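You operate a simulated robot arm through the tools that you are given. There is no shell and no other tool. Be economical: measure what you need, move in short steps, check, and stop when the job is done.

You run a simulated robot arm. Do the job below in one go: nothing can be reset, and whatever is moved stays where it is left.

TASK
Tip the small white scoop of tint into the lime putty, cap the tin and whisk it through.
Fine: in the grey bucket, till smooth; rinse the whisk in the wash bucket; scoop and whisk go back; the trowel stays put. Set down upright: small white scoop.

It is judged by the outcome, as a careful person would: the job done as asked, and still so three seconds after it is handed in. It fails if anything else is knocked over, pushed out of place, dropped, spilled or broken. A push-on lid holds only when it is set on centred and level and pressed home; a screw cap is set on level and turned clockwise until tight.

THE ROBOT
A 7-joint arm with a two-finger parallel gripper, fixed in place. Base frame: the origin is at the foot of the arm, x ahead of it, y to its left, z up; the work surface is at about z = 74. Readings come in cm, degrees, newtons and seconds.
With the tool pointing down near the work surface it reaches from about 34 to 78 cm from the base axis. Its first joint turns from -166.0 to 166.0 degrees. Payload 3.91 kg.
The TCP is the grasp point between the finger pads, 3 cm short of the fingertips. In the tool frame z runs along the fingers and y along their closing line. The gripper opens to 11 cm. The fingers are 2 cm wide and 1 cm thick; the gripper's body (4.8 by 11.2 cm) begins 5.5 cm behind the TCP.
Orientation is told as [roll, pitch, yaw] about the base's x, y, z axes, in that order, counted from this pose: with the fingers straight down and closing along the base's y, the tool's x points along the base's -x, its y along +y and its z along -z.

THE INTERFACE
- The arm moves only by the tool send_rows. Its argument "moves" is a list of rows, each a list of 3 entries, a list of its own where there are three numbers: the turn, a rotation vector about the tool's x, y, z in degrees, then the shift along the tool's x, y, z in cm, then the finger opening in cm, from 0 to 11. In form: [[[rx, ry, rz], [dx, dy, dz], fingers], ...]. A call has 1 to 8 rows; each row shifts and turns the commanded pose from where the row before left it, along the tool's axes as they then stand. Rows are played at 5 a second. More than 5 cm and 8.6 degrees between two rows, or a gripper value outside its range, and nothing of the call is played. Where a pose cannot be reached the arm comes as near as it can. A force on the tool above 40 N (or 10 N above the force at the start of the call, whichever is more), or a blocked arm, ends the call early, and 0.2 s more pass. Each finger travels about 15.3 cm/s and halts on what it meets, pressing with about 25 N; the grip force reading is that of the motor and also rises with nothing between the fingers. The clock runs only during rows and for 0.2 s after the last one: add rows that do not move to give the fingers time. It gives the time, the measured TCP pose, the force on the tool (base axes), the opening and the grip force at its end, in the units of the frame above (readings bear some noise), with the torque about the TCP (base axes, N m) and any sound that the robot's microphone picked up.
- Cameras (640 x 400 px; columns grow to the right, rows downward): "scene" is fixed at [4.9, 49.65, 149.39]; the picture's right is [-0.36, -0.93, 0.00], its down [-0.92, 0.36, -0.16] and it looks along [0.15, -0.06, -0.99] (base axes); focal length 214 px, centre (320, 200). "wrist" rides on the gripper at [7.7, 0.7, -11.4] in the tool frame; the picture's right is [-0.09, 1.00, 0.00], its down [-0.80, -0.07, -0.59] and it looks along [-0.59, -0.05, 0.80] (tool axes); focal length 270 px, centre (320, 200). There is no depth. A picture from a camera that has moved, and an enlarged one, comes with that camera's place and axes in the base frame and with its lens.
- camera(camera): a new picture of that camera. No time passes.
- slide_trunk(by): slides the trunk up (or, below 0, down) by that many cm; the arm rides with it, the base frame stays. It gives what a move gives, with no picture.
- inspect(camera, box): a new picture of the part [left, top, right, bottom] of that camera's present view, enlarged. No time passes.
- close_job(): hands the job in; it is judged then, once.

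Go step by step. Nothing tells you positions but the pictures and the camera data: compare them with the known pose of the tool, close in by small moves and look again before you grip or let go. The budget is 120 turns and 84 pictures, counting those below and the enlarged ones. Unless the task says otherwise, let go and move clear before handing in, and close with one line.

The tools are called after ">>>" as a command line: name --argument value ..., lists and objects as JSON in quotes. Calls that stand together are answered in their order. send_rows: Moves the arm, as the interface text tells. Its arguments: {"type":"object","properties":{"moves":{"type":"array"}},"required":["moves"]} The other tools are called the same way: slide_trunk (by) slides the trunk up or down; camera (camera) takes a picture; inspect (camera, box) takes an enlarged picture of a part of a camera's view; close_job () hands the job in.

At the start:

```text
clock: 0.0
tool_pos: [12.6, 36.47, 121.59]
ee_rot: [0.1, -0.1, 0.0]
contact_force: [0.2, 0.3, -0.3]
wrist_torque: [0.0, -0.01, 0.0]
opening: 11.0
finger_force: 0.0
trunk travel left (down, up): [-47.5, 13.5]
```

scene: 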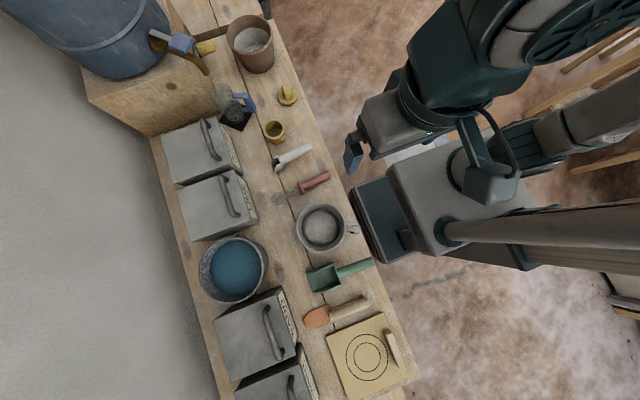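
wrist: 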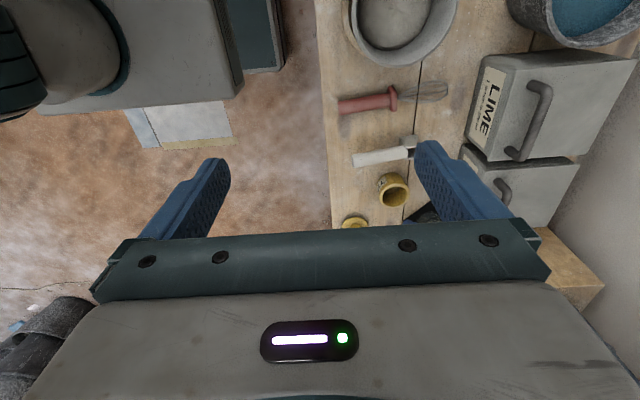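

I see a bench to the robot's left with a grey bucket, wash bucket (blue water), red-handled whisk, white scoop, a yellow tin and its lid. I'll take enlarged views to identify everything first.

>>> inspect --camera "scene" --box '[220, 70, 380, 170]'

>>> inspect --camera "scene" --box '[190, 150, 390, 275]'

>>> inspect --camera "scene" --box '[130, 0, 290, 100]'

```text
4.00 times, centred on (300, 120) of scene
camera zoom: at [4.9, 49.65, 149.39], right [-0.36, -0.93, 0.0], down [-0.92, 0.36, -0.16], along [0.15, -0.06, -0.99], focal length 858 px, centre (400, 520)
```

zoom: 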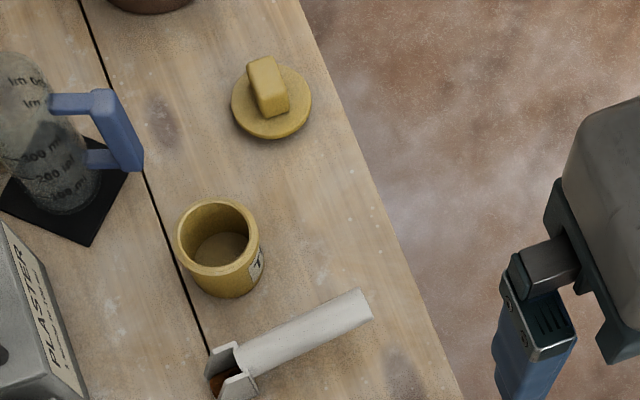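

```text
3.20 times, centred on (290, 212) of scene
camera zoom: at [4.9, 49.65, 149.39], right [-0.36, -0.93, 0.0], down [-0.92, 0.36, -0.16], along [0.15, -0.06, -0.99], focal length 686 px, centre (416, 160)
```

zoom: 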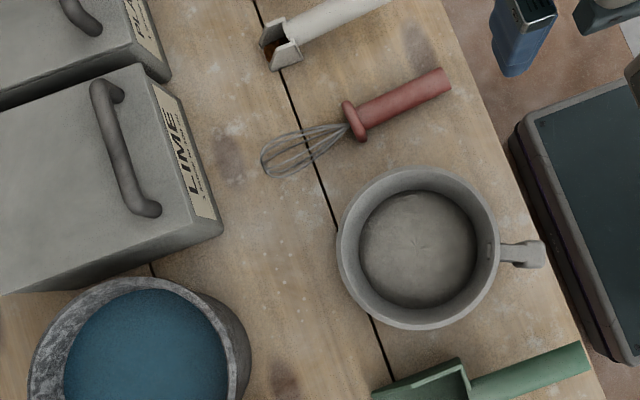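

```text
4.00 times, centred on (210, 50) of scene
camera zoom: at [4.9, 49.65, 149.39], right [-0.36, -0.93, 0.0], down [-0.92, 0.36, -0.16], along [0.15, -0.06, -0.99], focal length 858 px, centre (760, 800)
```

zoom: 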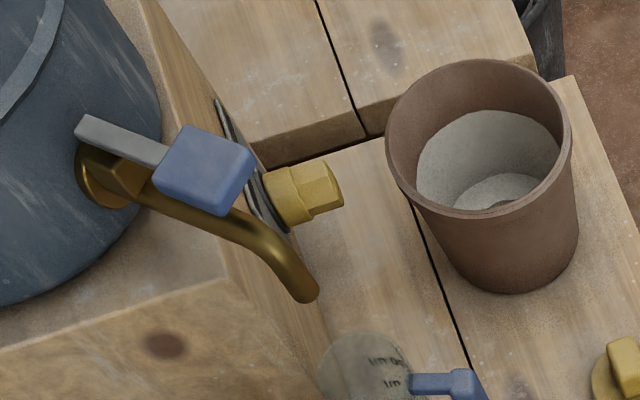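

The scoop (tint in its bowl) lies along y at x≈35, the whisk along y at x≈22, the grey pan is at about (7,48) and the yellow tin at (43,51), with its lid at (57,42). I'll turn the wrist so the fingers close along x, and then look closer.

>>> send_rows --moves '[[[0, 0, -8.5], [0, 0, 0], 11], [[0, 0, -8.5], [0, 0, 0], 11], [[0, 0, -8.5], [0, 0, 0], 11], [[0, 0, -8.5], [0, 0, 0], 11], [[0, 0, -8.5], [0, 0, 0], 11], [[0, 0, -8.5], [0, 0, 0], 11], [[0, 0, -8.5], [0, 0, 0], 11], [[0, 0, -8.5], [0, 0, 0], 11]]'

```text
clock: 1.8
tool_pos: [12.38, 36.5, 121.75]
ee_rot: [0.0, 0.0, 68.2]
contact_force: [-1.1, -1.1, -0.9]
wrist_torque: [-0.02, -0.02, -0.05]
opening: 11.0
finger_force: 0.0
trunk travel left (down, up): [-47.5, 13.5]
```

>>> send_rows --moves '[[[0, 0, -7.3], [0, 0, 0], 11], [[0, 0, -7.3], [0, 0, 0], 11], [[0, 0, -7.2], [0, 0, 0], 11], [[0, 0, 0], [0, -5, 0], 11], [[0, 0, 0], [0, -5, 0], 11], [[0, 0, 0], [0, -5, 0], 11], [[0, 0, 0], [0, -5, 0], 11], [[0, 0, 0], [0, 0, 0], 11]]'

>>> camera --camera "wrist"

```text
clock: 3.6
tool_pos: [32.46, 36.5, 121.64]
ee_rot: [0.0, 0.0, 89.9]
contact_force: [-0.3, 0.0, -1.0]
wrist_torque: [0.02, 0.0, 0.01]
opening: 11.0
finger_force: 0.1
trunk travel left (down, up): [-47.5, 13.5]
```

```text
78 pictures are left
camera wrist: at [31.65, 28.68, 133.23], right [-1.0, 0.09, 0.0], down [0.07, 0.8, 0.59], along [0.05, 0.59, -0.8], focal length 270 px, centre (320, 200)
```

wrist: 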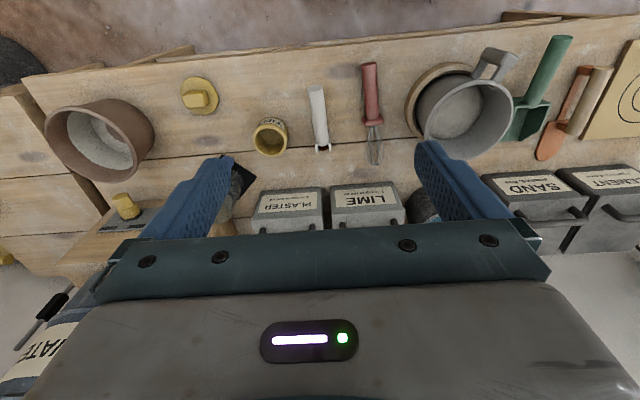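

>>> inspect --camera "wrist" --box '[230, 40, 550, 180]'

>>> inspect --camera "wrist" --box '[160, 60, 340, 170]'

```text
2.00 times, centred on (390, 110) of wrist
camera zoom: at [31.65, 28.68, 133.23], right [-1.0, 0.09, 0.0], down [0.07, 0.8, 0.59], along [0.05, 0.59, -0.8], focal length 541 px, centre (180, 380)
```

zoom: 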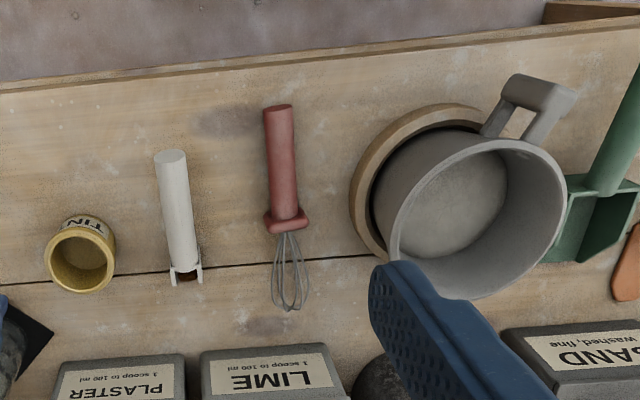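

```text
3.56 times, centred on (250, 115) of wrist
camera zoom: at [31.65, 28.68, 133.23], right [-1.0, 0.09, 0.0], down [0.07, 0.8, 0.59], along [0.05, 0.59, -0.8], focal length 961 px, centre (569, 502)
```

zoom: 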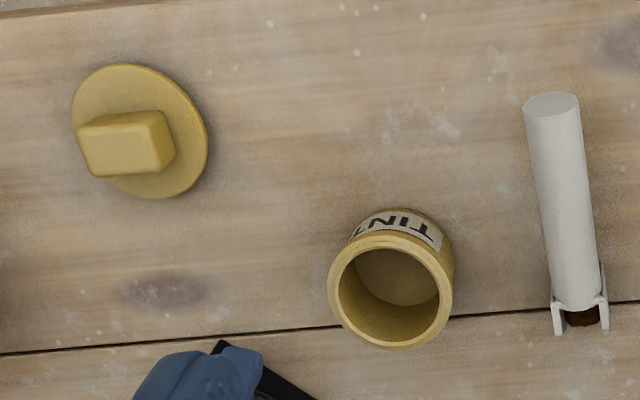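

>>> send_rows --moves '[[[0, 0, 0], [-2, -3, 2], 11], [[0, 0, 0], [0, 0, 5], 11], [[0, 0, 0], [0, 0, 5], 11], [[0, 0, 0], [0, 0, 5], 11], [[0, 0, 0], [0, 0, 5], 11], [[0, 0, 0], [0, 0, 5], 11], [[0, 0, 0], [0, 0, 0], 11]]'

>>> camera --camera "wrist"

```text
clock: 5.2
tool_pos: [35.39, 38.46, 94.54]
ee_rot: [0.0, 0.0, 89.8]
contact_force: [-0.2, 0.0, 0.0]
wrist_torque: [0.0, -0.02, -0.01]
opening: 11.02
finger_force: 0.1
trunk travel left (down, up): [-47.5, 13.5]
```

```text
75 pictures are left
camera wrist: at [34.69, 30.57, 106.19], right [-1.0, 0.09, 0.0], down [0.07, 0.8, 0.59], along [0.05, 0.59, -0.8], focal length 270 px, centre (320, 200)
```

wrist: 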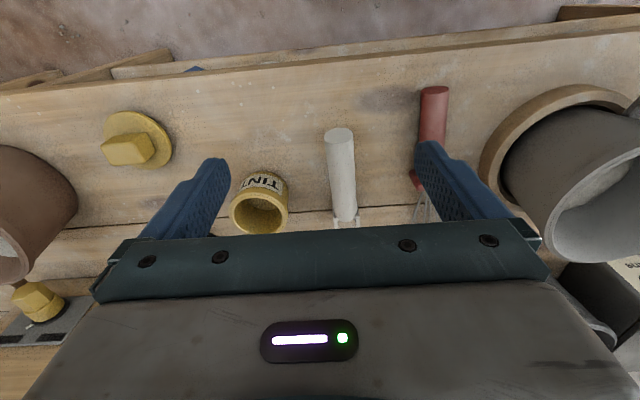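

>>> inspect --camera "wrist" --box '[220, 80, 460, 240]'

>>> inspect --camera "scene" --box '[230, 100, 350, 200]'

```text
2.50 times, centred on (340, 160) of wrist
camera zoom: at [34.69, 30.57, 106.19], right [-1.0, 0.09, 0.0], down [0.07, 0.8, 0.59], along [0.05, 0.59, -0.8], focal length 676 px, centre (270, 300)
```

zoom: 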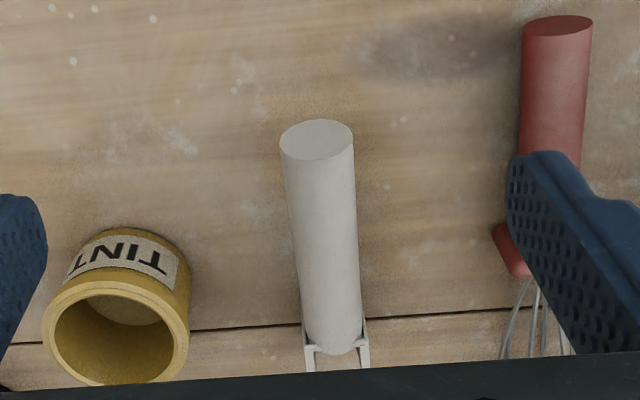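

```text
4.00 times, centred on (290, 150) of scene
camera zoom: at [4.9, 49.65, 149.39], right [-0.36, -0.93, 0.0], down [-0.92, 0.36, -0.16], along [0.15, -0.06, -0.99], focal length 858 px, centre (440, 400)
```

zoom: 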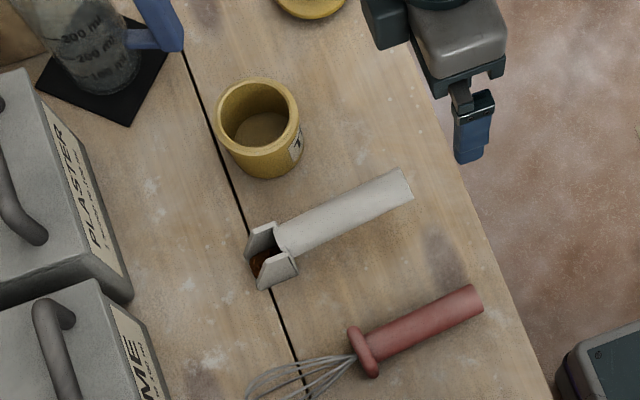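

The scoop's handle axis looks to be about z≈80 (the bowl holds it up), running from (33.7,41.5) to (32.9,52.3). I'll come in above the handle with a narrower opening and check.

>>> send_rows --moves '[[[0, 0, 0], [-3.7, 2, 0], 6.5], [[0, 0, 0], [-3.7, 0, 0], 6.5], [[0, 0, -4], [0, 0, 4], 6.5], [[0, 0, 0], [0, 0, 3.5], 6.5], [[0, 0, 0], [0, 0, 0], 6.5]]'

>>> camera --camera "wrist"

>>> inspect --camera "scene" --box '[230, 100, 350, 200]'

```text
clock: 6.4
tool_pos: [33.58, 45.93, 87.15]
ee_rot: [-0.1, 0.1, 93.8]
contact_force: [-0.8, 0.3, 0.6]
wrist_torque: [-0.04, 0.01, 0.0]
opening: 6.52
finger_force: 0.1
trunk travel left (down, up): [-47.5, 13.5]
```

```text
72 pictures are left
camera wrist: at [33.41, 38.11, 98.73], right [-1.0, 0.02, 0.0], down [0.02, 0.8, 0.59], along [0.01, 0.59, -0.8], focal length 270 px, centre (320, 200)
```

wrist: 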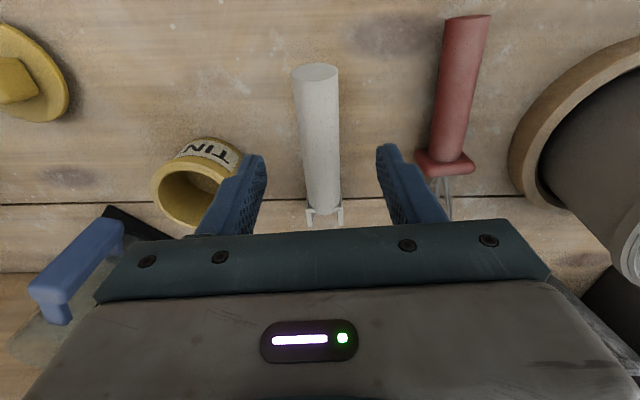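

```text
4.00 times, centred on (290, 150) of scene
camera zoom: at [4.9, 49.65, 149.39], right [-0.36, -0.93, 0.0], down [-0.92, 0.36, -0.16], along [0.15, -0.06, -0.99], focal length 858 px, centre (440, 400)
```

zoom: 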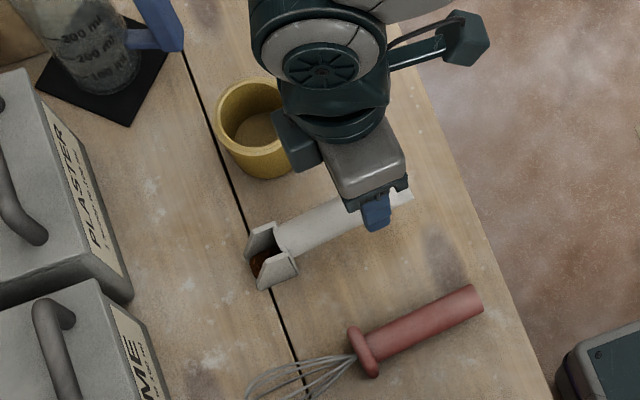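

>>> send_rows --moves '[[[0, 0, 2], [0, 0, 2.6], 6.5], [[0, 0, 0], [0, 0, 2.5], 6.5], [[0, 0, 0], [0, 0, 2.5], 6.5], [[0, 0, 0], [0, 0, 0], 6.5]]'

>>> camera --camera "wrist"

```text
clock: 7.4
tool_pos: [33.63, 45.86, 79.5]
ee_rot: [0.0, 0.0, 91.8]
contact_force: [-0.9, -0.3, 0.4]
wrist_torque: [-0.01, 0.0, 0.01]
opening: 6.48
finger_force: 0.0
trunk travel left (down, up): [-47.5, 13.5]
```

```text
70 pictures are left
camera wrist: at [33.13, 38.04, 91.08], right [-1.0, 0.06, 0.0], down [0.05, 0.8, 0.59], along [0.03, 0.59, -0.8], focal length 270 px, centre (320, 200)
```

wrist: 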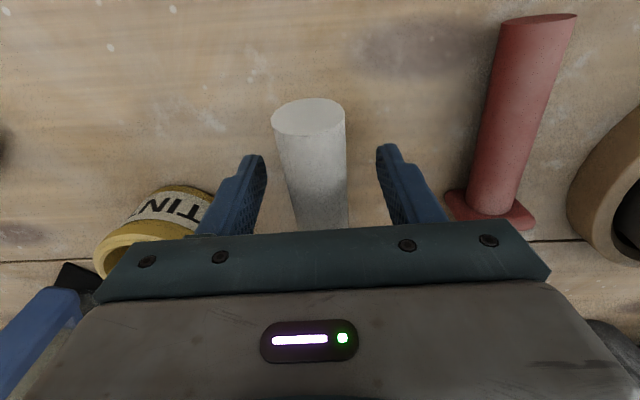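

>>> send_rows --moves '[[[0, 0, 0], [0, 0, 0], 2], [[0, 0, 0], [0, 0, 0], 2], [[0, 0, 0], [0, 0, 0], 2]]'

```text
clock: 8.2
tool_pos: [33.6, 45.77, 79.48]
ee_rot: [0.0, 0.0, 91.8]
contact_force: [-0.2, 0.3, -0.4]
wrist_torque: [-0.11, -0.03, 0.0]
opening: 2.95
finger_force: 25.7
trunk travel left (down, up): [-47.5, 13.5]
```

Gripped at opening 2.95. I'll lift gently and look.

>>> send_rows --moves '[[[0, 0, 0], [0, 0, -1], 2], [[0, 0, 0], [0, 0, -2], 2], [[0, 0, 0], [0, 0, -3], 2], [[0, 0, 0], [0, 0, -4], 2], [[0, 0, 0], [0, 0, -3], 2], [[0, 0, 0], [0, 0, -2], 2], [[0, 0, 0], [0, 0, 0], 2]]'

>>> inspect --camera "scene" --box '[230, 100, 350, 200]'

```text
clock: 9.8
tool_pos: [33.61, 45.87, 94.6]
ee_rot: [-0.1, 0.0, 91.8]
contact_force: [0.8, -0.6, -1.4]
wrist_torque: [-0.06, -0.03, 0.0]
opening: 2.93
finger_force: 25.1
trunk travel left (down, up): [-47.5, 13.5]
```

```text
4.00 times, centred on (290, 150) of scene
camera zoom: at [4.9, 49.65, 149.39], right [-0.36, -0.93, 0.0], down [-0.92, 0.36, -0.16], along [0.15, -0.06, -0.99], focal length 858 px, centre (440, 400)
```

zoom: 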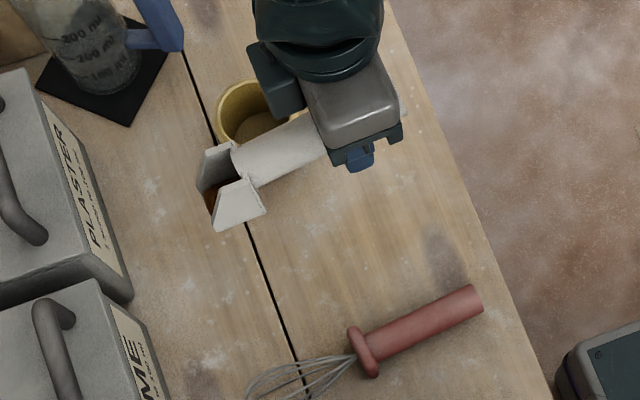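

Tint is still in the bowl, whose front is open. I'll raise it and carry it over toward the grey pan before turning the wrist.

>>> send_rows --moves '[[[0, 0, 0], [0, 1, -2], 2], [[0, 0, 0], [0, 3, -3], 2], [[0, 0, 0], [0, 4, -3], 2], [[0, 0, 0], [0, 4, -3], 2], [[0, 0, 0], [0, 4, -2], 2], [[0, 0, 0], [0, 4, 0], 2], [[0, 0, 0], [0, 4, 0], 2], [[0, 0, 0], [0, 2, 0], 2]]'

>>> send_rows --moves '[[[0, 0, 4], [0, 0, 0], 2], [[0, 0, 8], [0, 0, 0], 2], [[0, 0, 8.5], [0, 0, 0], 2], [[0, 0, 8.5], [0, 0, 0], 2], [[0, 0, 8.5], [0, 0, 0], 2], [[0, 0, 8.5], [0, 0, 0], 2], [[0, 0, 8.5], [0, 0, 0], 2], [[0, 0, 8.5], [0, 0, 0], 2]]'

>>> send_rows --moves '[[[0, 0, 8.5], [0, 0, 0], 2], [[0, 0, 8.5], [0, 0, 0], 2], [[0, 0, 8.5], [0, 0, 0], 2], [[0, 0, 8.5], [0, 0, 0], 2], [[0, 0, 8.5], [0, 0, 0], 2], [[0, 0, 8.5], [0, 0, 0], 2], [[0, 0, 8.5], [0, 0, 0], 2], [[0, 0, 8], [0, 0, 0], 2]]'

>>> camera --camera "scene"

```text
clock: 11.6
tool_pos: [7.49, 45.0, 107.59]
ee_rot: [-0.1, 0.1, 91.8]
contact_force: [0.8, 0.9, -0.1]
wrist_torque: [-0.1, -0.03, 0.02]
opening: 2.98
finger_force: 24.6
trunk travel left (down, up): [-47.5, 13.5]
```

```text
clock: 13.4
tool_pos: [7.64, 45.04, 107.54]
ee_rot: [0.0, 0.0, 28.8]
contact_force: [-0.8, -0.1, -0.1]
wrist_torque: [-0.05, 0.06, -0.01]
opening: 2.94
finger_force: 25.0
trunk travel left (down, up): [-47.5, 13.5]
```

```text
clock: 15.2
tool_pos: [7.44, 45.0, 107.66]
ee_rot: [0.0, 0.0, -38.8]
contact_force: [-0.6, 0.8, -0.7]
wrist_torque: [0.07, 0.04, 0.01]
opening: 2.96
finger_force: 25.1
trunk travel left (down, up): [-47.5, 13.5]
```

```text
68 pictures are left
```

scene: 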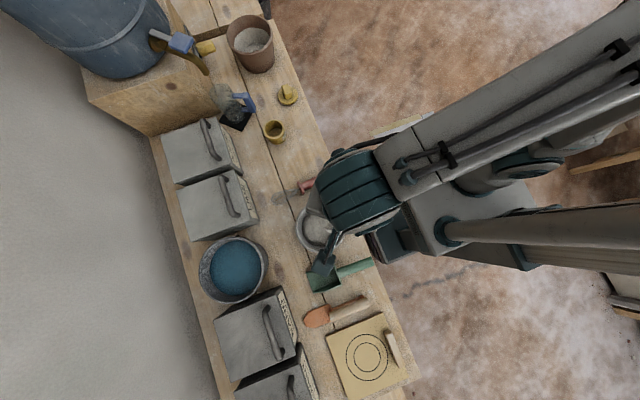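

>>> send_rows --moves '[[[0, 0, 8.2], [0, 0, 0], 2], [[0, 0, 8.2], [0, 0, 0], 2], [[0, 0, 8.2], [0, 0, 0], 2], [[0, 0, 8.2], [0, 0, 0], 2], [[0, 0, 8.2], [0, 0, 0], 2], [[0, 0, 8.2], [0, 0, 0], 2], [[0, 0, 0], [0, 0, 0], 2]]'

>>> camera --camera "wrist"

```text
clock: 16.8
tool_pos: [7.54, 45.0, 107.48]
ee_rot: [-0.1, 0.0, -88.0]
contact_force: [0.2, -0.4, -1.3]
wrist_torque: [0.07, 0.03, -0.01]
opening: 2.96
finger_force: 24.8
trunk travel left (down, up): [-47.5, 13.5]
```

```text
67 pictures are left
camera wrist: at [7.97, 52.59, 119.1], right [1.0, -0.05, 0.0], down [-0.04, -0.8, 0.59], along [-0.03, -0.59, -0.8], focal length 270 px, centre (320, 200)
```

wrist: 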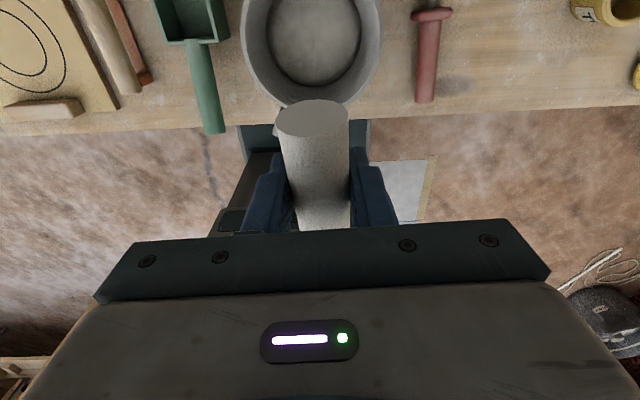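

The pan's rim is at z≈83, centred about (7.2,48.5), and the bowl now points toward the robot. I'll move out so the bowl's tip is over the pan before pitching.

>>> send_rows --moves '[[[0, 0, 0], [3, 0, 0], 2], [[0, 0, 0], [4, 0, 0], 2], [[0, 0, 0], [4, 0, 0], 2], [[0, 0, 0], [3, 0.2, 0], 2], [[0, 0, 0], [0, 0, 0], 2]]'

>>> camera --camera "scene"

>>> camera --camera "wrist"

```text
clock: 18.0
tool_pos: [7.24, 59.06, 107.45]
ee_rot: [0.0, 0.0, -87.8]
contact_force: [-0.1, 1.3, -1.2]
wrist_torque: [0.11, -0.02, 0.02]
opening: 2.97
finger_force: 24.9
trunk travel left (down, up): [-47.5, 13.5]
```

```text
66 pictures are left
```

scene: 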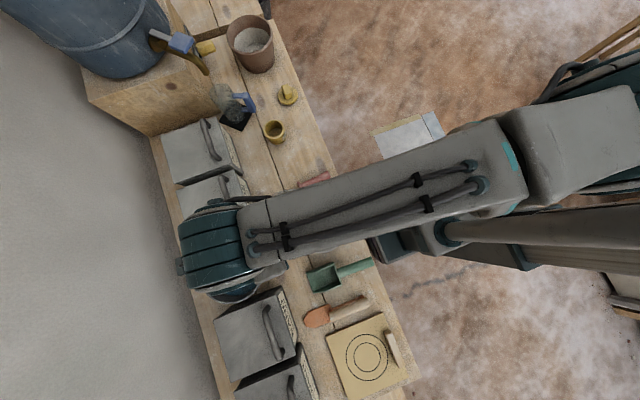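

```text
65 pictures are left
camera wrist: at [7.61, 66.66, 119.01], right [1.0, -0.05, 0.0], down [-0.04, -0.8, 0.59], along [-0.03, -0.59, -0.8], focal length 270 px, centre (320, 200)
```

wrist: 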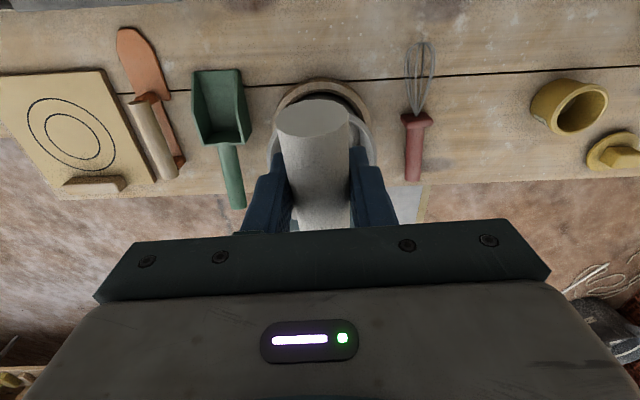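

>>> send_rows --moves '[[[0, 8, 0], [-0.9, 0, 1.0], 2], [[0, 8, 0], [-1.13, 0, 0.85], 2], [[0, 8, 0], [-1.43, 0, 0.63], 2], [[0, 8, 0], [-1.69, 0, 0.34], 2], [[0, 8, 0], [-1.8, 0, 0.05], 2], [[0, 8, 0], [-1.87, 0, -0.26], 2], [[0, 8, 0], [-1.81, 0, -0.52], 2], [[0, 8, 0], [-1.72, 0, -0.77], 2]]'

>>> camera --camera "wrist"

>>> camera --camera "scene"

```text
clock: 19.8
tool_pos: [7.69, 48.69, 99.49]
ee_rot: [0.0, 64.1, -87.8]
contact_force: [-0.5, -0.1, -0.7]
wrist_torque: [-0.03, -0.02, -0.05]
opening: 2.97
finger_force: 25.0
out of reach, approached as far as the arm can: row 6
trunk travel left (down, up): [-47.5, 13.5]
```

```text
64 pictures are left
camera wrist: at [8.52, 41.52, 111.56], right [1.0, 0.0, -0.08], down [-0.04, -0.89, -0.46], along [-0.07, 0.46, -0.88], focal length 270 px, centre (320, 200)
```

wrist: 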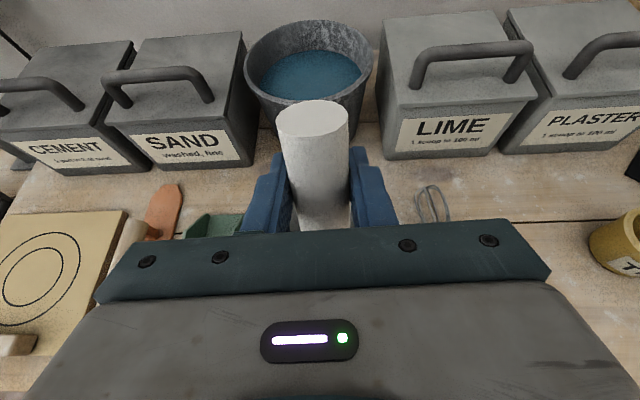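

```text
63 pictures are left
```

scene: 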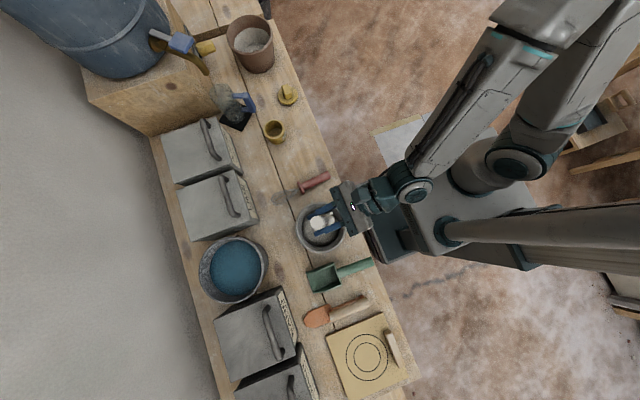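

>>> send_rows --moves '[[[0, 8, 0], [-1.3, 0, -0.9], 2], [[0, 8, 0], [0, 0, 0], 2], [[0, 0, 0], [0, 0, 0], 2], [[0, 0, 0], [0, 0, 0], 2]]'

>>> inspect --camera "scene" --box '[270, 170, 390, 270]'

```text
clock: 20.8
tool_pos: [7.66, 48.4, 98.61]
ee_rot: [0.0, 80.0, -87.9]
contact_force: [-0.6, 0.2, -1.3]
wrist_torque: [-0.03, 0.01, 0.01]
opening: 2.95
finger_force: 25.4
out of reach, approached as far as the arm can: row 1, 2
trunk travel left (down, up): [-47.5, 13.5]
```

```text
4.00 times, centred on (330, 220) of scene
camera zoom: at [4.9, 49.65, 149.39], right [-0.36, -0.93, 0.0], down [-0.92, 0.36, -0.16], along [0.15, -0.06, -0.99], focal length 858 px, centre (280, 120)
```

zoom: 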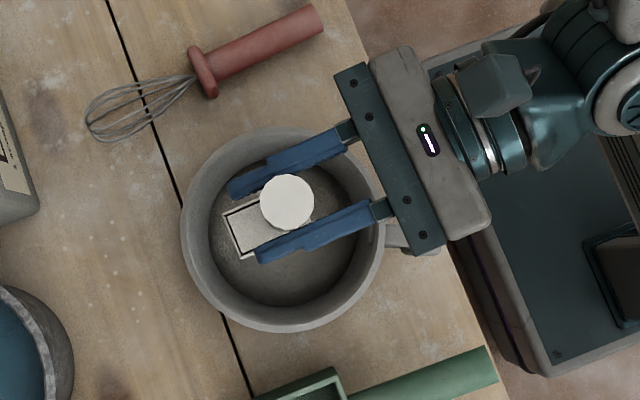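

>>> send_rows --moves '[[[0, 0, 0], [1.5, 0, 0], 2], [[0, 0, 0], [-1.5, 0, 0], 2], [[0, 0, 0], [1.5, 0, 0], 2], [[0, 0, 0], [-1.5, 0, 0], 2], [[0, 0, 0], [0, 0, 0], 2], [[0, 0, 0], [4, 0, 0], 2], [[0, 0, 0], [4, 0, 0], 2], [[0, 0, 0], [2, 0, 0], 2]]'

>>> inspect --camera "scene" --box '[270, 170, 390, 270]'

```text
clock: 22.6
tool_pos: [7.72, 50.2, 108.56]
ee_rot: [0.3, 80.0, -87.8]
contact_force: [-0.1, 0.9, -1.5]
wrist_torque: [-0.05, -0.02, 0.02]
opening: 2.95
finger_force: 24.9
trunk travel left (down, up): [-47.5, 13.5]
```

```text
4.00 times, centred on (330, 220) of scene
camera zoom: at [4.9, 49.65, 149.39], right [-0.36, -0.93, 0.0], down [-0.92, 0.36, -0.16], along [0.15, -0.06, -0.99], focal length 858 px, centre (280, 120)
```

zoom: 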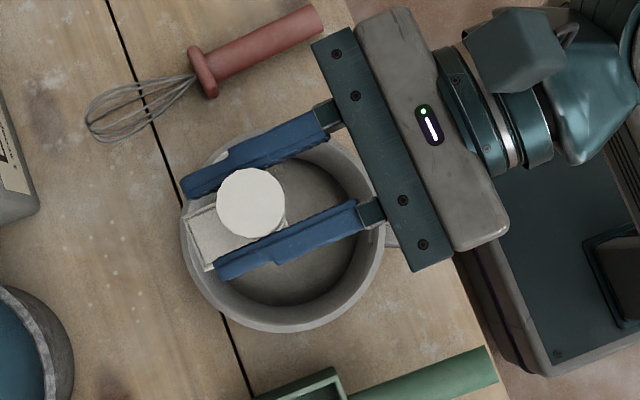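

>>> send_rows --moves '[[[0, -8, 0], [0.2, 0, 1.2], 2], [[0, -8, 0], [0.37, 0, 1.14], 2], [[0, -8, 0], [0.53, 0, 1.08], 2], [[0, -8, 0], [0.67, 0, 1.0], 2], [[0, -8, 0], [0.8, 0, 0.9], 2], [[0, -8, 0], [0.92, 0, 0.77], 2], [[0, -8, 0], [1.02, 0, 0.64], 2], [[0, -8, 0], [1.1, 0, 0.49], 2]]'

>>> send_rows --moves '[[[0, -8, 0], [0, 0, 0], 2], [[0, -8, 0], [0, 0, 0], 2], [[0, 0, -8.5], [0, 0, 0], 2], [[0, 0, -8.5], [0, 0, 0], 2], [[0, 0, -8.5], [0, 0, 0], 2], [[0, 0, -8.5], [0, 0, 0], 2], [[0, 0, -8.5], [0, 0, 0], 2], [[0, 0, -8.5], [0, 0, 0], 2]]'

>>> send_rows --moves '[[[0, 0, -8.5], [0, 0, 0], 2], [[0, 0, -8.5], [0, 0, 0], 2], [[0, 0, -8.5], [0, 0, 0], 2], [[0, 0, -8.5], [0, 0, 0], 2], [[0, 0, -8.5], [0, 0, 0], 2], [[0, 0, -8.5], [0, 0, 0], 2], [[0, 0, -8.5], [0, 0, 0], 2], [[0, 0, -8.5], [0, 0, 0], 2]]'

>>> send_rows --moves '[[[0, 0, -8.5], [0, 0, 0], 2], [[0, 0, -8.5], [0, 0, 0], 2], [[0, 0, -8.5], [0, 0, 0], 2], [[0, 0, -8.5], [0, 0, 0], 2], [[0, 0, -8.5], [0, 0, 0], 2], [[0, 0, -8.5], [0, 0, 0], 2], [[0, 0, -8.5], [0, 0, 0], 2], [[0, 0, 0], [0, 0, 0], 2]]'

```text
clock: 24.4
tool_pos: [7.49, 59.46, 108.43]
ee_rot: [0.0, 15.8, -87.8]
contact_force: [1.1, 1.2, -0.9]
wrist_torque: [0.07, 0.0, -0.04]
opening: 2.95
finger_force: 25.1
out of reach, approached as far as the arm can: row 4
trunk travel left (down, up): [-47.5, 13.5]
```

```text
clock: 26.2
tool_pos: [7.5, 59.39, 108.48]
ee_rot: [-0.1, 0.1, -36.8]
contact_force: [0.2, 1.0, -0.1]
wrist_torque: [0.03, 0.08, -0.01]
opening: 2.96
finger_force: 25.0
trunk travel left (down, up): [-47.5, 13.5]
```

```text
clock: 28.0
tool_pos: [7.72, 59.53, 108.33]
ee_rot: [0.0, 0.0, 31.3]
contact_force: [-1.0, 0.0, -1.0]
wrist_torque: [-0.06, 0.08, -0.01]
opening: 2.96
finger_force: 25.0
trunk travel left (down, up): [-47.5, 13.5]
```

```text
clock: 29.8
tool_pos: [7.55, 59.4, 108.46]
ee_rot: [0.0, 0.0, 90.5]
contact_force: [0.0, -0.1, -0.6]
wrist_torque: [-0.1, 0.02, 0.04]
opening: 2.97
finger_force: 25.1
trunk travel left (down, up): [-47.5, 13.5]
```

>>> send_rows --moves '[[[0, 0, -1.3], [0, 0, 0], 2], [[0, 0, 0], [2.39, -4.27, 0], 2], [[0, 0, 0], [2.39, -4.27, 0], 2], [[0, 0, 0], [2.39, -4.27, 0], 2], [[0, 0, 0], [2.39, -4.27, 0], 2], [[0, 0, 0], [2.4, -4.27, 0], 2], [[0, 0, 0], [2.4, -4.27, 0], 2], [[0, 0, 0], [0, 0, 0], 2]]'

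>>> inspect --camera "scene" --box '[230, 100, 390, 260]'

```text
clock: 31.6
tool_pos: [33.56, 45.87, 108.33]
ee_rot: [0.0, 0.0, 92.0]
contact_force: [-0.8, 0.6, -1.2]
wrist_torque: [-0.06, 0.03, 0.0]
opening: 2.94
finger_force: 25.2
trunk travel left (down, up): [-47.5, 13.5]
```

```text
2.50 times, centred on (310, 180) of scene
camera zoom: at [4.9, 49.65, 149.39], right [-0.36, -0.93, 0.0], down [-0.92, 0.36, -0.16], along [0.15, -0.06, -0.99], focal length 536 px, centre (345, 250)
```

zoom: 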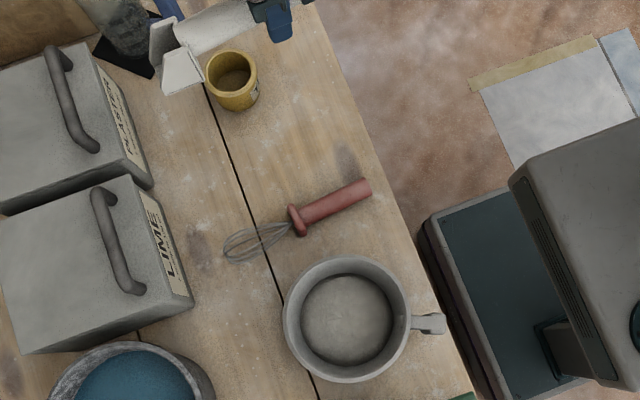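

>>> inspect --camera "scene" --box '[255, 90, 305, 130]'

>>> inspect --camera "scene" --box '[290, 195, 360, 260]'

```text
10.00 times, centred on (280, 110) of scene
camera zoom: at [4.9, 49.65, 149.39], right [-0.36, -0.93, 0.0], down [-0.92, 0.36, -0.16], along [0.15, -0.06, -0.99], focal length 2145 px, centre (720, 1100)
```

zoom: 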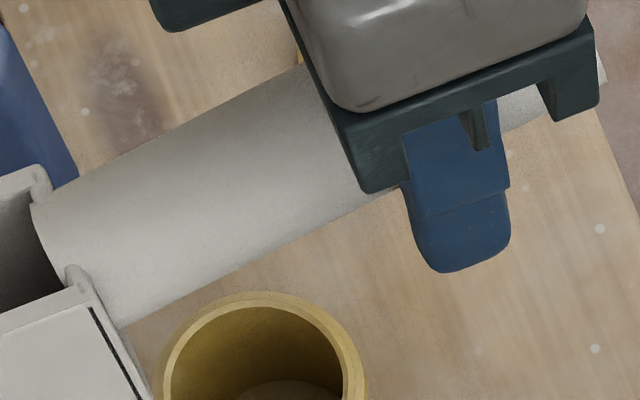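

```text
6.15 times, centred on (325, 228) of scene
camera zoom: at [4.9, 49.65, 149.39], right [-0.36, -0.93, 0.0], down [-0.92, 0.36, -0.16], along [0.15, -0.06, -0.99], focal length 1320 px, centre (289, 31)
```

zoom: 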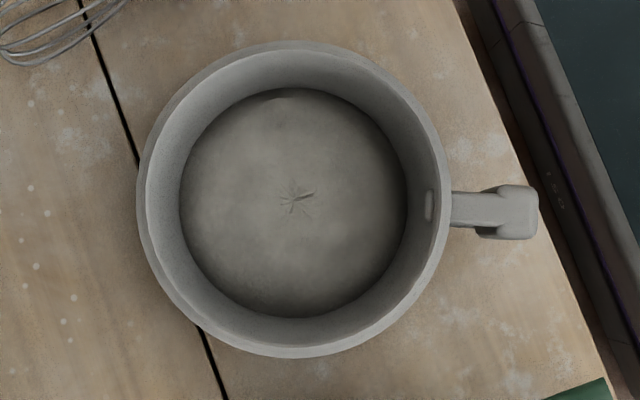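

>>> inspect --camera "scene" --box '[235, 90, 285, 130]'

>>> inspect --camera "scene" --box '[220, 5, 290, 75]'

```text
10.00 times, centred on (260, 110) of scene
camera zoom: at [4.9, 49.65, 149.39], right [-0.36, -0.93, 0.0], down [-0.92, 0.36, -0.16], along [0.15, -0.06, -0.99], focal length 2145 px, centre (920, 1100)
```

zoom: 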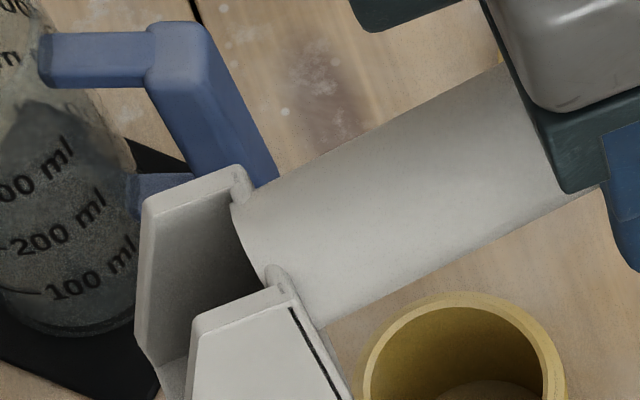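

```text
5.71 times, centred on (255, 40) of scene
camera zoom: at [4.9, 49.65, 149.39], right [-0.36, -0.93, 0.0], down [-0.92, 0.36, -0.16], along [0.15, -0.06, -0.99], focal length 1226 px, centre (691, 1114)
```

zoom: 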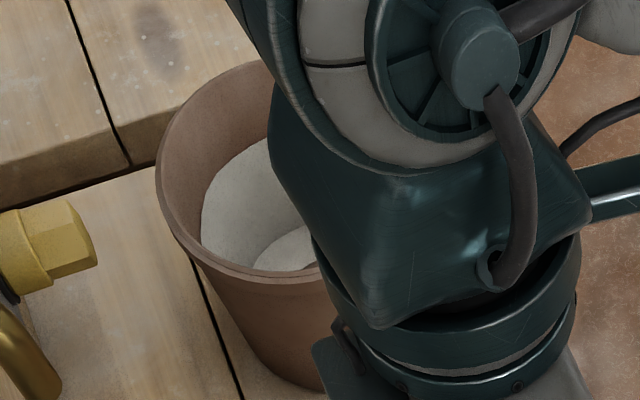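

The bowl is now empty and nothing is spilled on the bench. I'll lower the scoop back to its original spot.

>>> send_rows --moves '[[[0, 0, 0], [0, 0, 5], 2], [[0, 0, 0], [0, 0, 5], 2], [[0, 0, 0], [0, 0, 5], 2], [[0, 0, 0], [0, 0, 5], 2], [[0, 0, 0], [0, 0, 4], 2], [[0, 0, 0], [0, 0, 3], 2], [[0, 0, 0], [0, 0, 1], 2], [[0, 0, 0], [0, 0, 0], 2]]'

>>> inspect --camera "scene" --box '[230, 100, 350, 200]'

```text
clock: 33.4
tool_pos: [33.68, 45.87, 80.51]
ee_rot: [0.0, -0.1, 91.9]
contact_force: [0.4, -0.7, -1.5]
wrist_torque: [-0.05, -0.01, 0.0]
opening: 2.97
finger_force: 25.1
trunk travel left (down, up): [-47.5, 13.5]
```

```text
4.00 times, centred on (290, 150) of scene
camera zoom: at [4.9, 49.65, 149.39], right [-0.36, -0.93, 0.0], down [-0.92, 0.36, -0.16], along [0.15, -0.06, -0.99], focal length 858 px, centre (440, 400)
```

zoom: 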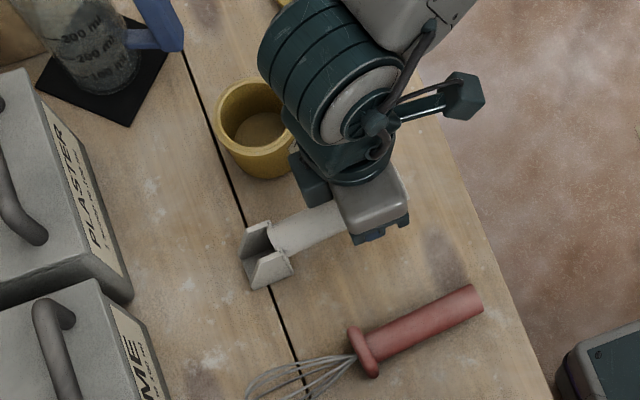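

>>> send_rows --moves '[[[0, 0, 0], [0, 0, 0.5], 2], [[0, 0, 0], [0, 0, 0.3], 2], [[0, 0, 0], [0, 0, 0.2], 2], [[0, 0, 0], [0, 0, 0], 2]]'

```text
clock: 34.4
tool_pos: [33.51, 45.89, 79.5]
ee_rot: [0.0, -0.1, 92.0]
contact_force: [1.0, -3.5, 9.7]
wrist_torque: [0.65, 0.0, -0.06]
opening: 3.0
finger_force: 25.2
trunk travel left (down, up): [-47.5, 13.5]
```

>>> send_rows --moves '[[[0, 0, 0], [0, 0, -0.1], 2.5], [[0, 0, 0], [0, 0, 0], 3.3], [[0, 0, 0], [0, 0, 0], 4.5], [[0, 0, 0], [0, 0, 0], 6.5], [[0, 0, 0], [0, 0, -2], 6.5], [[0, 0, 0], [0, 0, -4], 6.5], [[0, 0, 0], [0, 0, -5], 6.5], [[0, 0, 0], [0, 0, -5], 6.5]]'

>>> inspect --camera "scene" --box '[230, 100, 350, 200]'

>>> camera --camera "wrist"

```text
clock: 36.2
tool_pos: [33.58, 45.86, 95.6]
ee_rot: [-0.1, 0.0, 92.0]
contact_force: [0.4, 0.3, -0.4]
wrist_torque: [-0.01, 0.01, -0.03]
opening: 6.51
finger_force: 0.1
trunk travel left (down, up): [-47.5, 13.5]
```

```text
4.00 times, centred on (290, 150) of scene
camera zoom: at [4.9, 49.65, 149.39], right [-0.36, -0.93, 0.0], down [-0.92, 0.36, -0.16], along [0.15, -0.06, -0.99], focal length 858 px, centre (440, 400)
```

zoom: 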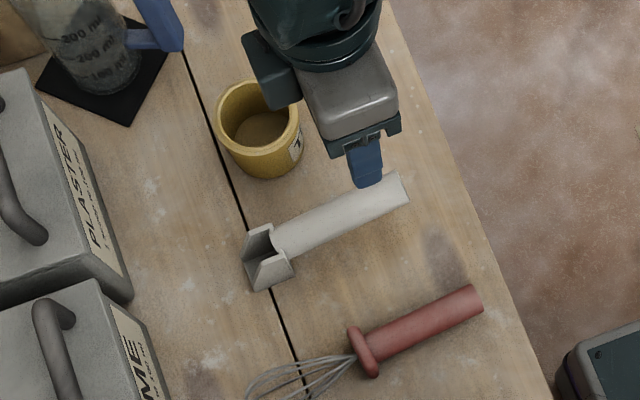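

```text
53 pictures are left
camera wrist: at [33.15, 38.08, 107.32], right [-1.0, 0.05, 0.0], down [0.04, 0.8, 0.59], along [0.03, 0.59, -0.8], focal length 270 px, centre (320, 200)
```

wrist: 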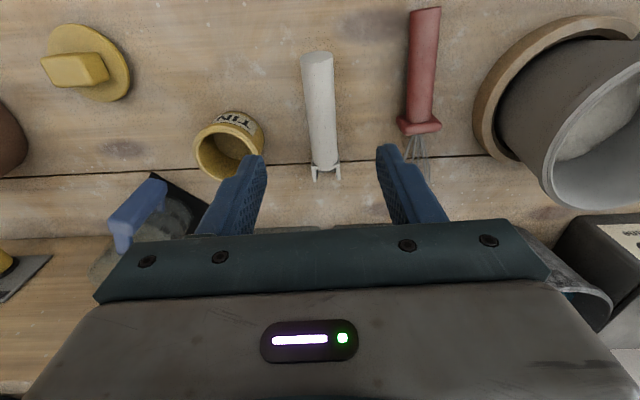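

Scoop is back upright, in place and empty. Next I'll go to the tin's lid near (57,42), turning so the fingers close along y.

>>> send_rows --moves '[[[0, 0, 8.4], [0, -4.6, -1], 8], [[0, 0, 8.4], [0, -4.6, 0], 8], [[0, 0, 8.4], [0, -4.6, 0], 8], [[0, 0, 8.4], [0, -4.6, 0], 8], [[0, 0, 8.4], [0, 0, 0], 8], [[0, 0, 8.4], [0, 0, 0], 8], [[0, 0, 8.4], [0, 0, 0], 8], [[0, 0, 8.4], [0, 0, 0], 8]]'

>>> send_rows --moves '[[[0, 0, 8.2], [0, 0, 0], 8], [[0, 0, 8.2], [0, 0, 0], 8], [[0, 0, 8.2], [0, 0, 0], 8], [[0, 0, 0], [0, 0, 0], 8]]'

>>> camera --camera "wrist"

```text
clock: 38.0
tool_pos: [51.43, 42.55, 96.49]
ee_rot: [0.1, -0.1, 24.5]
contact_force: [-0.5, 0.8, -0.4]
wrist_torque: [0.0, 0.01, 0.01]
opening: 8.01
finger_force: 0.1
trunk travel left (down, up): [-47.5, 13.5]
```

```text
clock: 39.0
tool_pos: [51.46, 42.6, 96.53]
ee_rot: [0.0, -0.1, -0.1]
contact_force: [0.4, -0.2, 0.9]
wrist_torque: [0.0, 0.0, -0.03]
opening: 7.96
finger_force: 0.2
trunk travel left (down, up): [-47.5, 13.5]
```

```text
52 pictures are left
camera wrist: at [43.72, 43.13, 108.17], right [0.09, 1.0, 0.0], down [0.8, -0.07, 0.59], along [0.59, -0.05, -0.8], focal length 270 px, centre (320, 200)
```

wrist: 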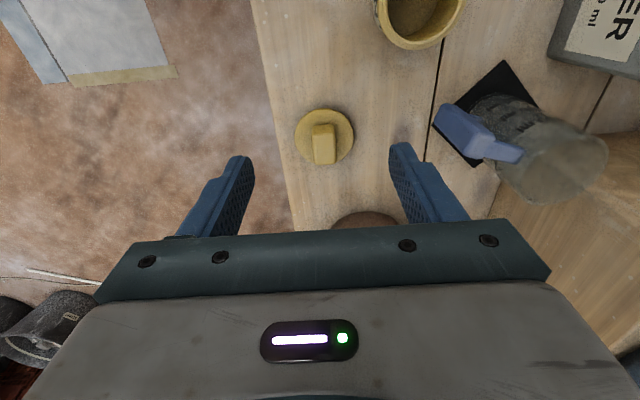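

>>> send_rows --moves '[[[0, 0, 0], [-3, 0, 2], 8], [[0, 0, 0], [-3, 0, 3], 8], [[0, 0, 0], [0, 0, 5], 8], [[0, 0, 0], [0, 0, 0], 8]]'

>>> camera --camera "wrist"

```text
clock: 40.0
tool_pos: [57.51, 42.52, 86.5]
ee_rot: [-0.1, 0.0, 0.2]
contact_force: [0.8, 0.0, -0.4]
wrist_torque: [0.0, 0.0, 0.01]
opening: 7.99
finger_force: 0.0
trunk travel left (down, up): [-47.5, 13.5]
```

```text
51 pictures are left
camera wrist: at [49.82, 43.18, 98.14], right [0.09, 1.0, 0.0], down [0.8, -0.07, 0.59], along [0.59, -0.05, -0.8], focal length 270 px, centre (320, 200)
```

wrist: 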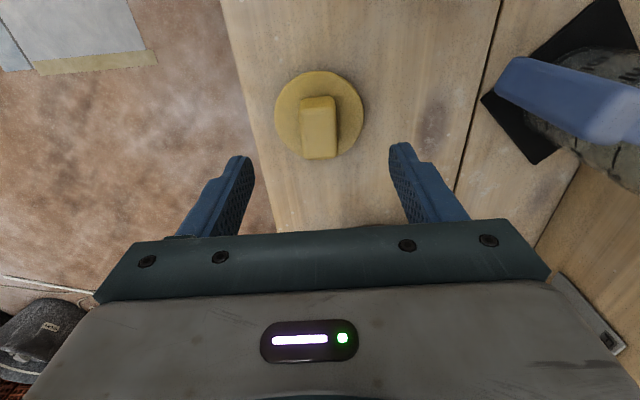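

>>> send_rows --moves '[[[0, 0, 0], [0, 0, 3], 6], [[0, 0, 0], [0, 0, 3], 6], [[0, 0, 0], [0, 0, 1], 6], [[0, 0, 0], [0, 0, 0], 6], [[0, 0, 0], [0, 0, 0], 1.5], [[0, 0, 0], [0, 0, 0], 1.5], [[0, 0, 0], [0, 0, 0], 1.5]]'

>>> camera --camera "wrist"

```text
clock: 41.6
tool_pos: [57.54, 42.49, 79.5]
ee_rot: [0.1, 0.0, 0.1]
contact_force: [0.4, 0.0, -0.8]
wrist_torque: [0.0, 0.01, -0.02]
opening: 2.67
finger_force: 25.0
trunk travel left (down, up): [-47.5, 13.5]
```

```text
50 pictures are left
camera wrist: at [49.8, 43.11, 91.18], right [0.09, 1.0, 0.0], down [0.8, -0.07, 0.59], along [0.59, -0.05, -0.8], focal length 270 px, centre (320, 200)
```

wrist: 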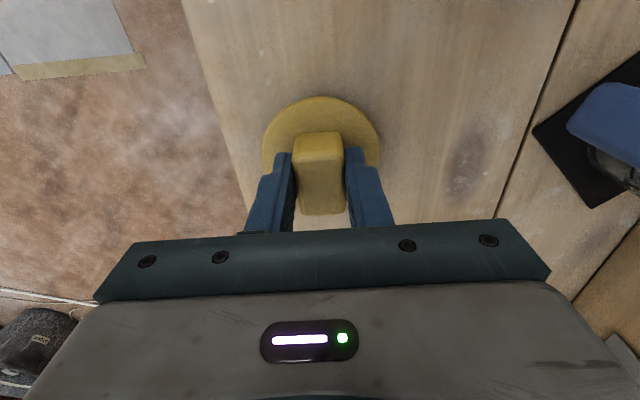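

Lid is held (2.67 cm knob). I'll lift it and move to just beyond the tin so the wrist camera sees both.

>>> send_rows --moves '[[[0, 0, 0], [0, 0, -1], 1.5], [[0, 0, 0], [0, 0, -4], 1.5], [[0, 0, 0], [0, 0, -5], 1.5], [[0, 0, 0], [0, 0, -5], 1.5], [[0, 0, 0], [3.5, 2.8, -2], 1.5], [[0, 0, 0], [3.5, 2.8, 0], 1.5], [[0, 0, 0], [3.5, 2.8, 0], 1.5], [[0, 0, 0], [0, 0, 0], 1.5]]'

>>> camera --camera "wrist"

>>> inspect --camera "scene" --box '[230, 70, 350, 170]'

```text
clock: 43.4
tool_pos: [47.0, 50.93, 96.53]
ee_rot: [0.0, 0.0, 0.1]
contact_force: [0.0, -0.1, -1.2]
wrist_torque: [-0.02, 0.01, -0.01]
opening: 2.69
finger_force: 25.3
trunk travel left (down, up): [-47.5, 13.5]
```

```text
49 pictures are left
camera wrist: at [39.21, 51.53, 108.15], right [0.09, 1.0, 0.0], down [0.8, -0.07, 0.59], along [0.59, -0.05, -0.8], focal length 270 px, centre (320, 200)
```

wrist: 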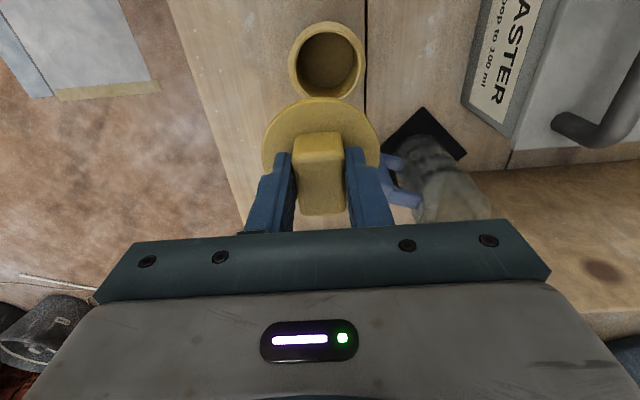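

```text
4.00 times, centred on (290, 120) of scene
camera zoom: at [4.9, 49.65, 149.39], right [-0.36, -0.93, 0.0], down [-0.92, 0.36, -0.16], along [0.15, -0.06, -0.99], focal length 858 px, centre (440, 520)
```

zoom: 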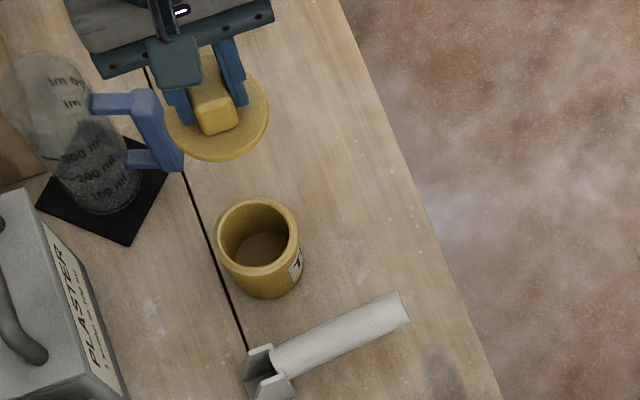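

>>> inspect --camera "wrist" --box '[240, 10, 400, 170]'

```text
2.50 times, centred on (320, 90) of wrist
camera zoom: at [39.21, 51.53, 108.15], right [0.09, 1.0, 0.0], down [0.8, -0.07, 0.59], along [0.59, -0.05, -0.8], focal length 676 px, centre (320, 475)
```

zoom: 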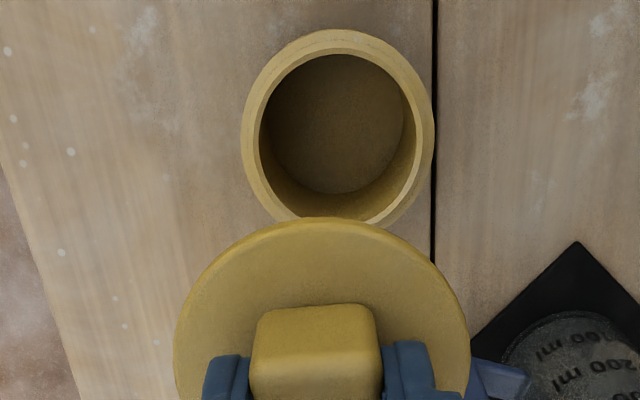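

The tin's rim centre is near (44.2,51.8,79.9), and the lid's centre sits about 0.45 cm beyond the TCP in x. I'll move over it with clearance and compare from both cameras.

>>> send_rows --moves '[[[0, 0, 0], [1.6, 0.46, 2], 1.5], [[0, 0, 0], [1.6, 0.46, 2], 1.5], [[0, 0, 0], [0, 0, 3], 1.5], [[0, 0, 0], [0, 0, 1.5], 1.5], [[0, 0, 0], [0, 0, 0], 1.5]]'

>>> inspect --camera "wrist" --box '[240, 60, 400, 220]'

>>> inspect --camera "scene" --box '[240, 90, 320, 160]'

```text
clock: 44.6
tool_pos: [43.73, 51.81, 88.01]
ee_rot: [0.0, 0.0, 0.1]
contact_force: [0.0, -0.4, -0.1]
wrist_torque: [-0.02, 0.0, -0.02]
opening: 2.71
finger_force: 25.0
trunk travel left (down, up): [-47.5, 13.5]
```

```text
2.50 times, centred on (320, 140) of wrist
camera zoom: at [35.96, 52.42, 99.56], right [0.09, 1.0, 0.0], down [0.8, -0.07, 0.59], along [0.59, -0.05, -0.8], focal length 676 px, centre (320, 350)
```

zoom: 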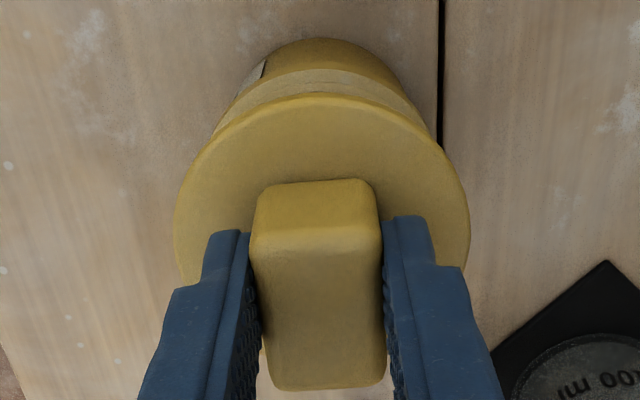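

```text
5.71 times, centred on (280, 125) of scene
camera zoom: at [4.9, 49.65, 149.39], right [-0.36, -0.93, 0.0], down [-0.92, 0.36, -0.16], along [0.15, -0.06, -0.99], focal length 1226 px, centre (549, 629)
```

zoom: 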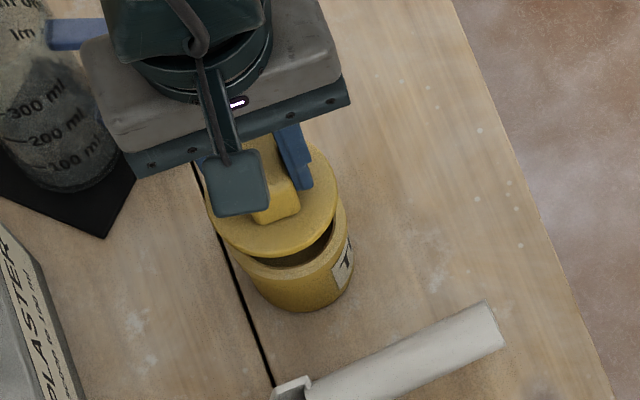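

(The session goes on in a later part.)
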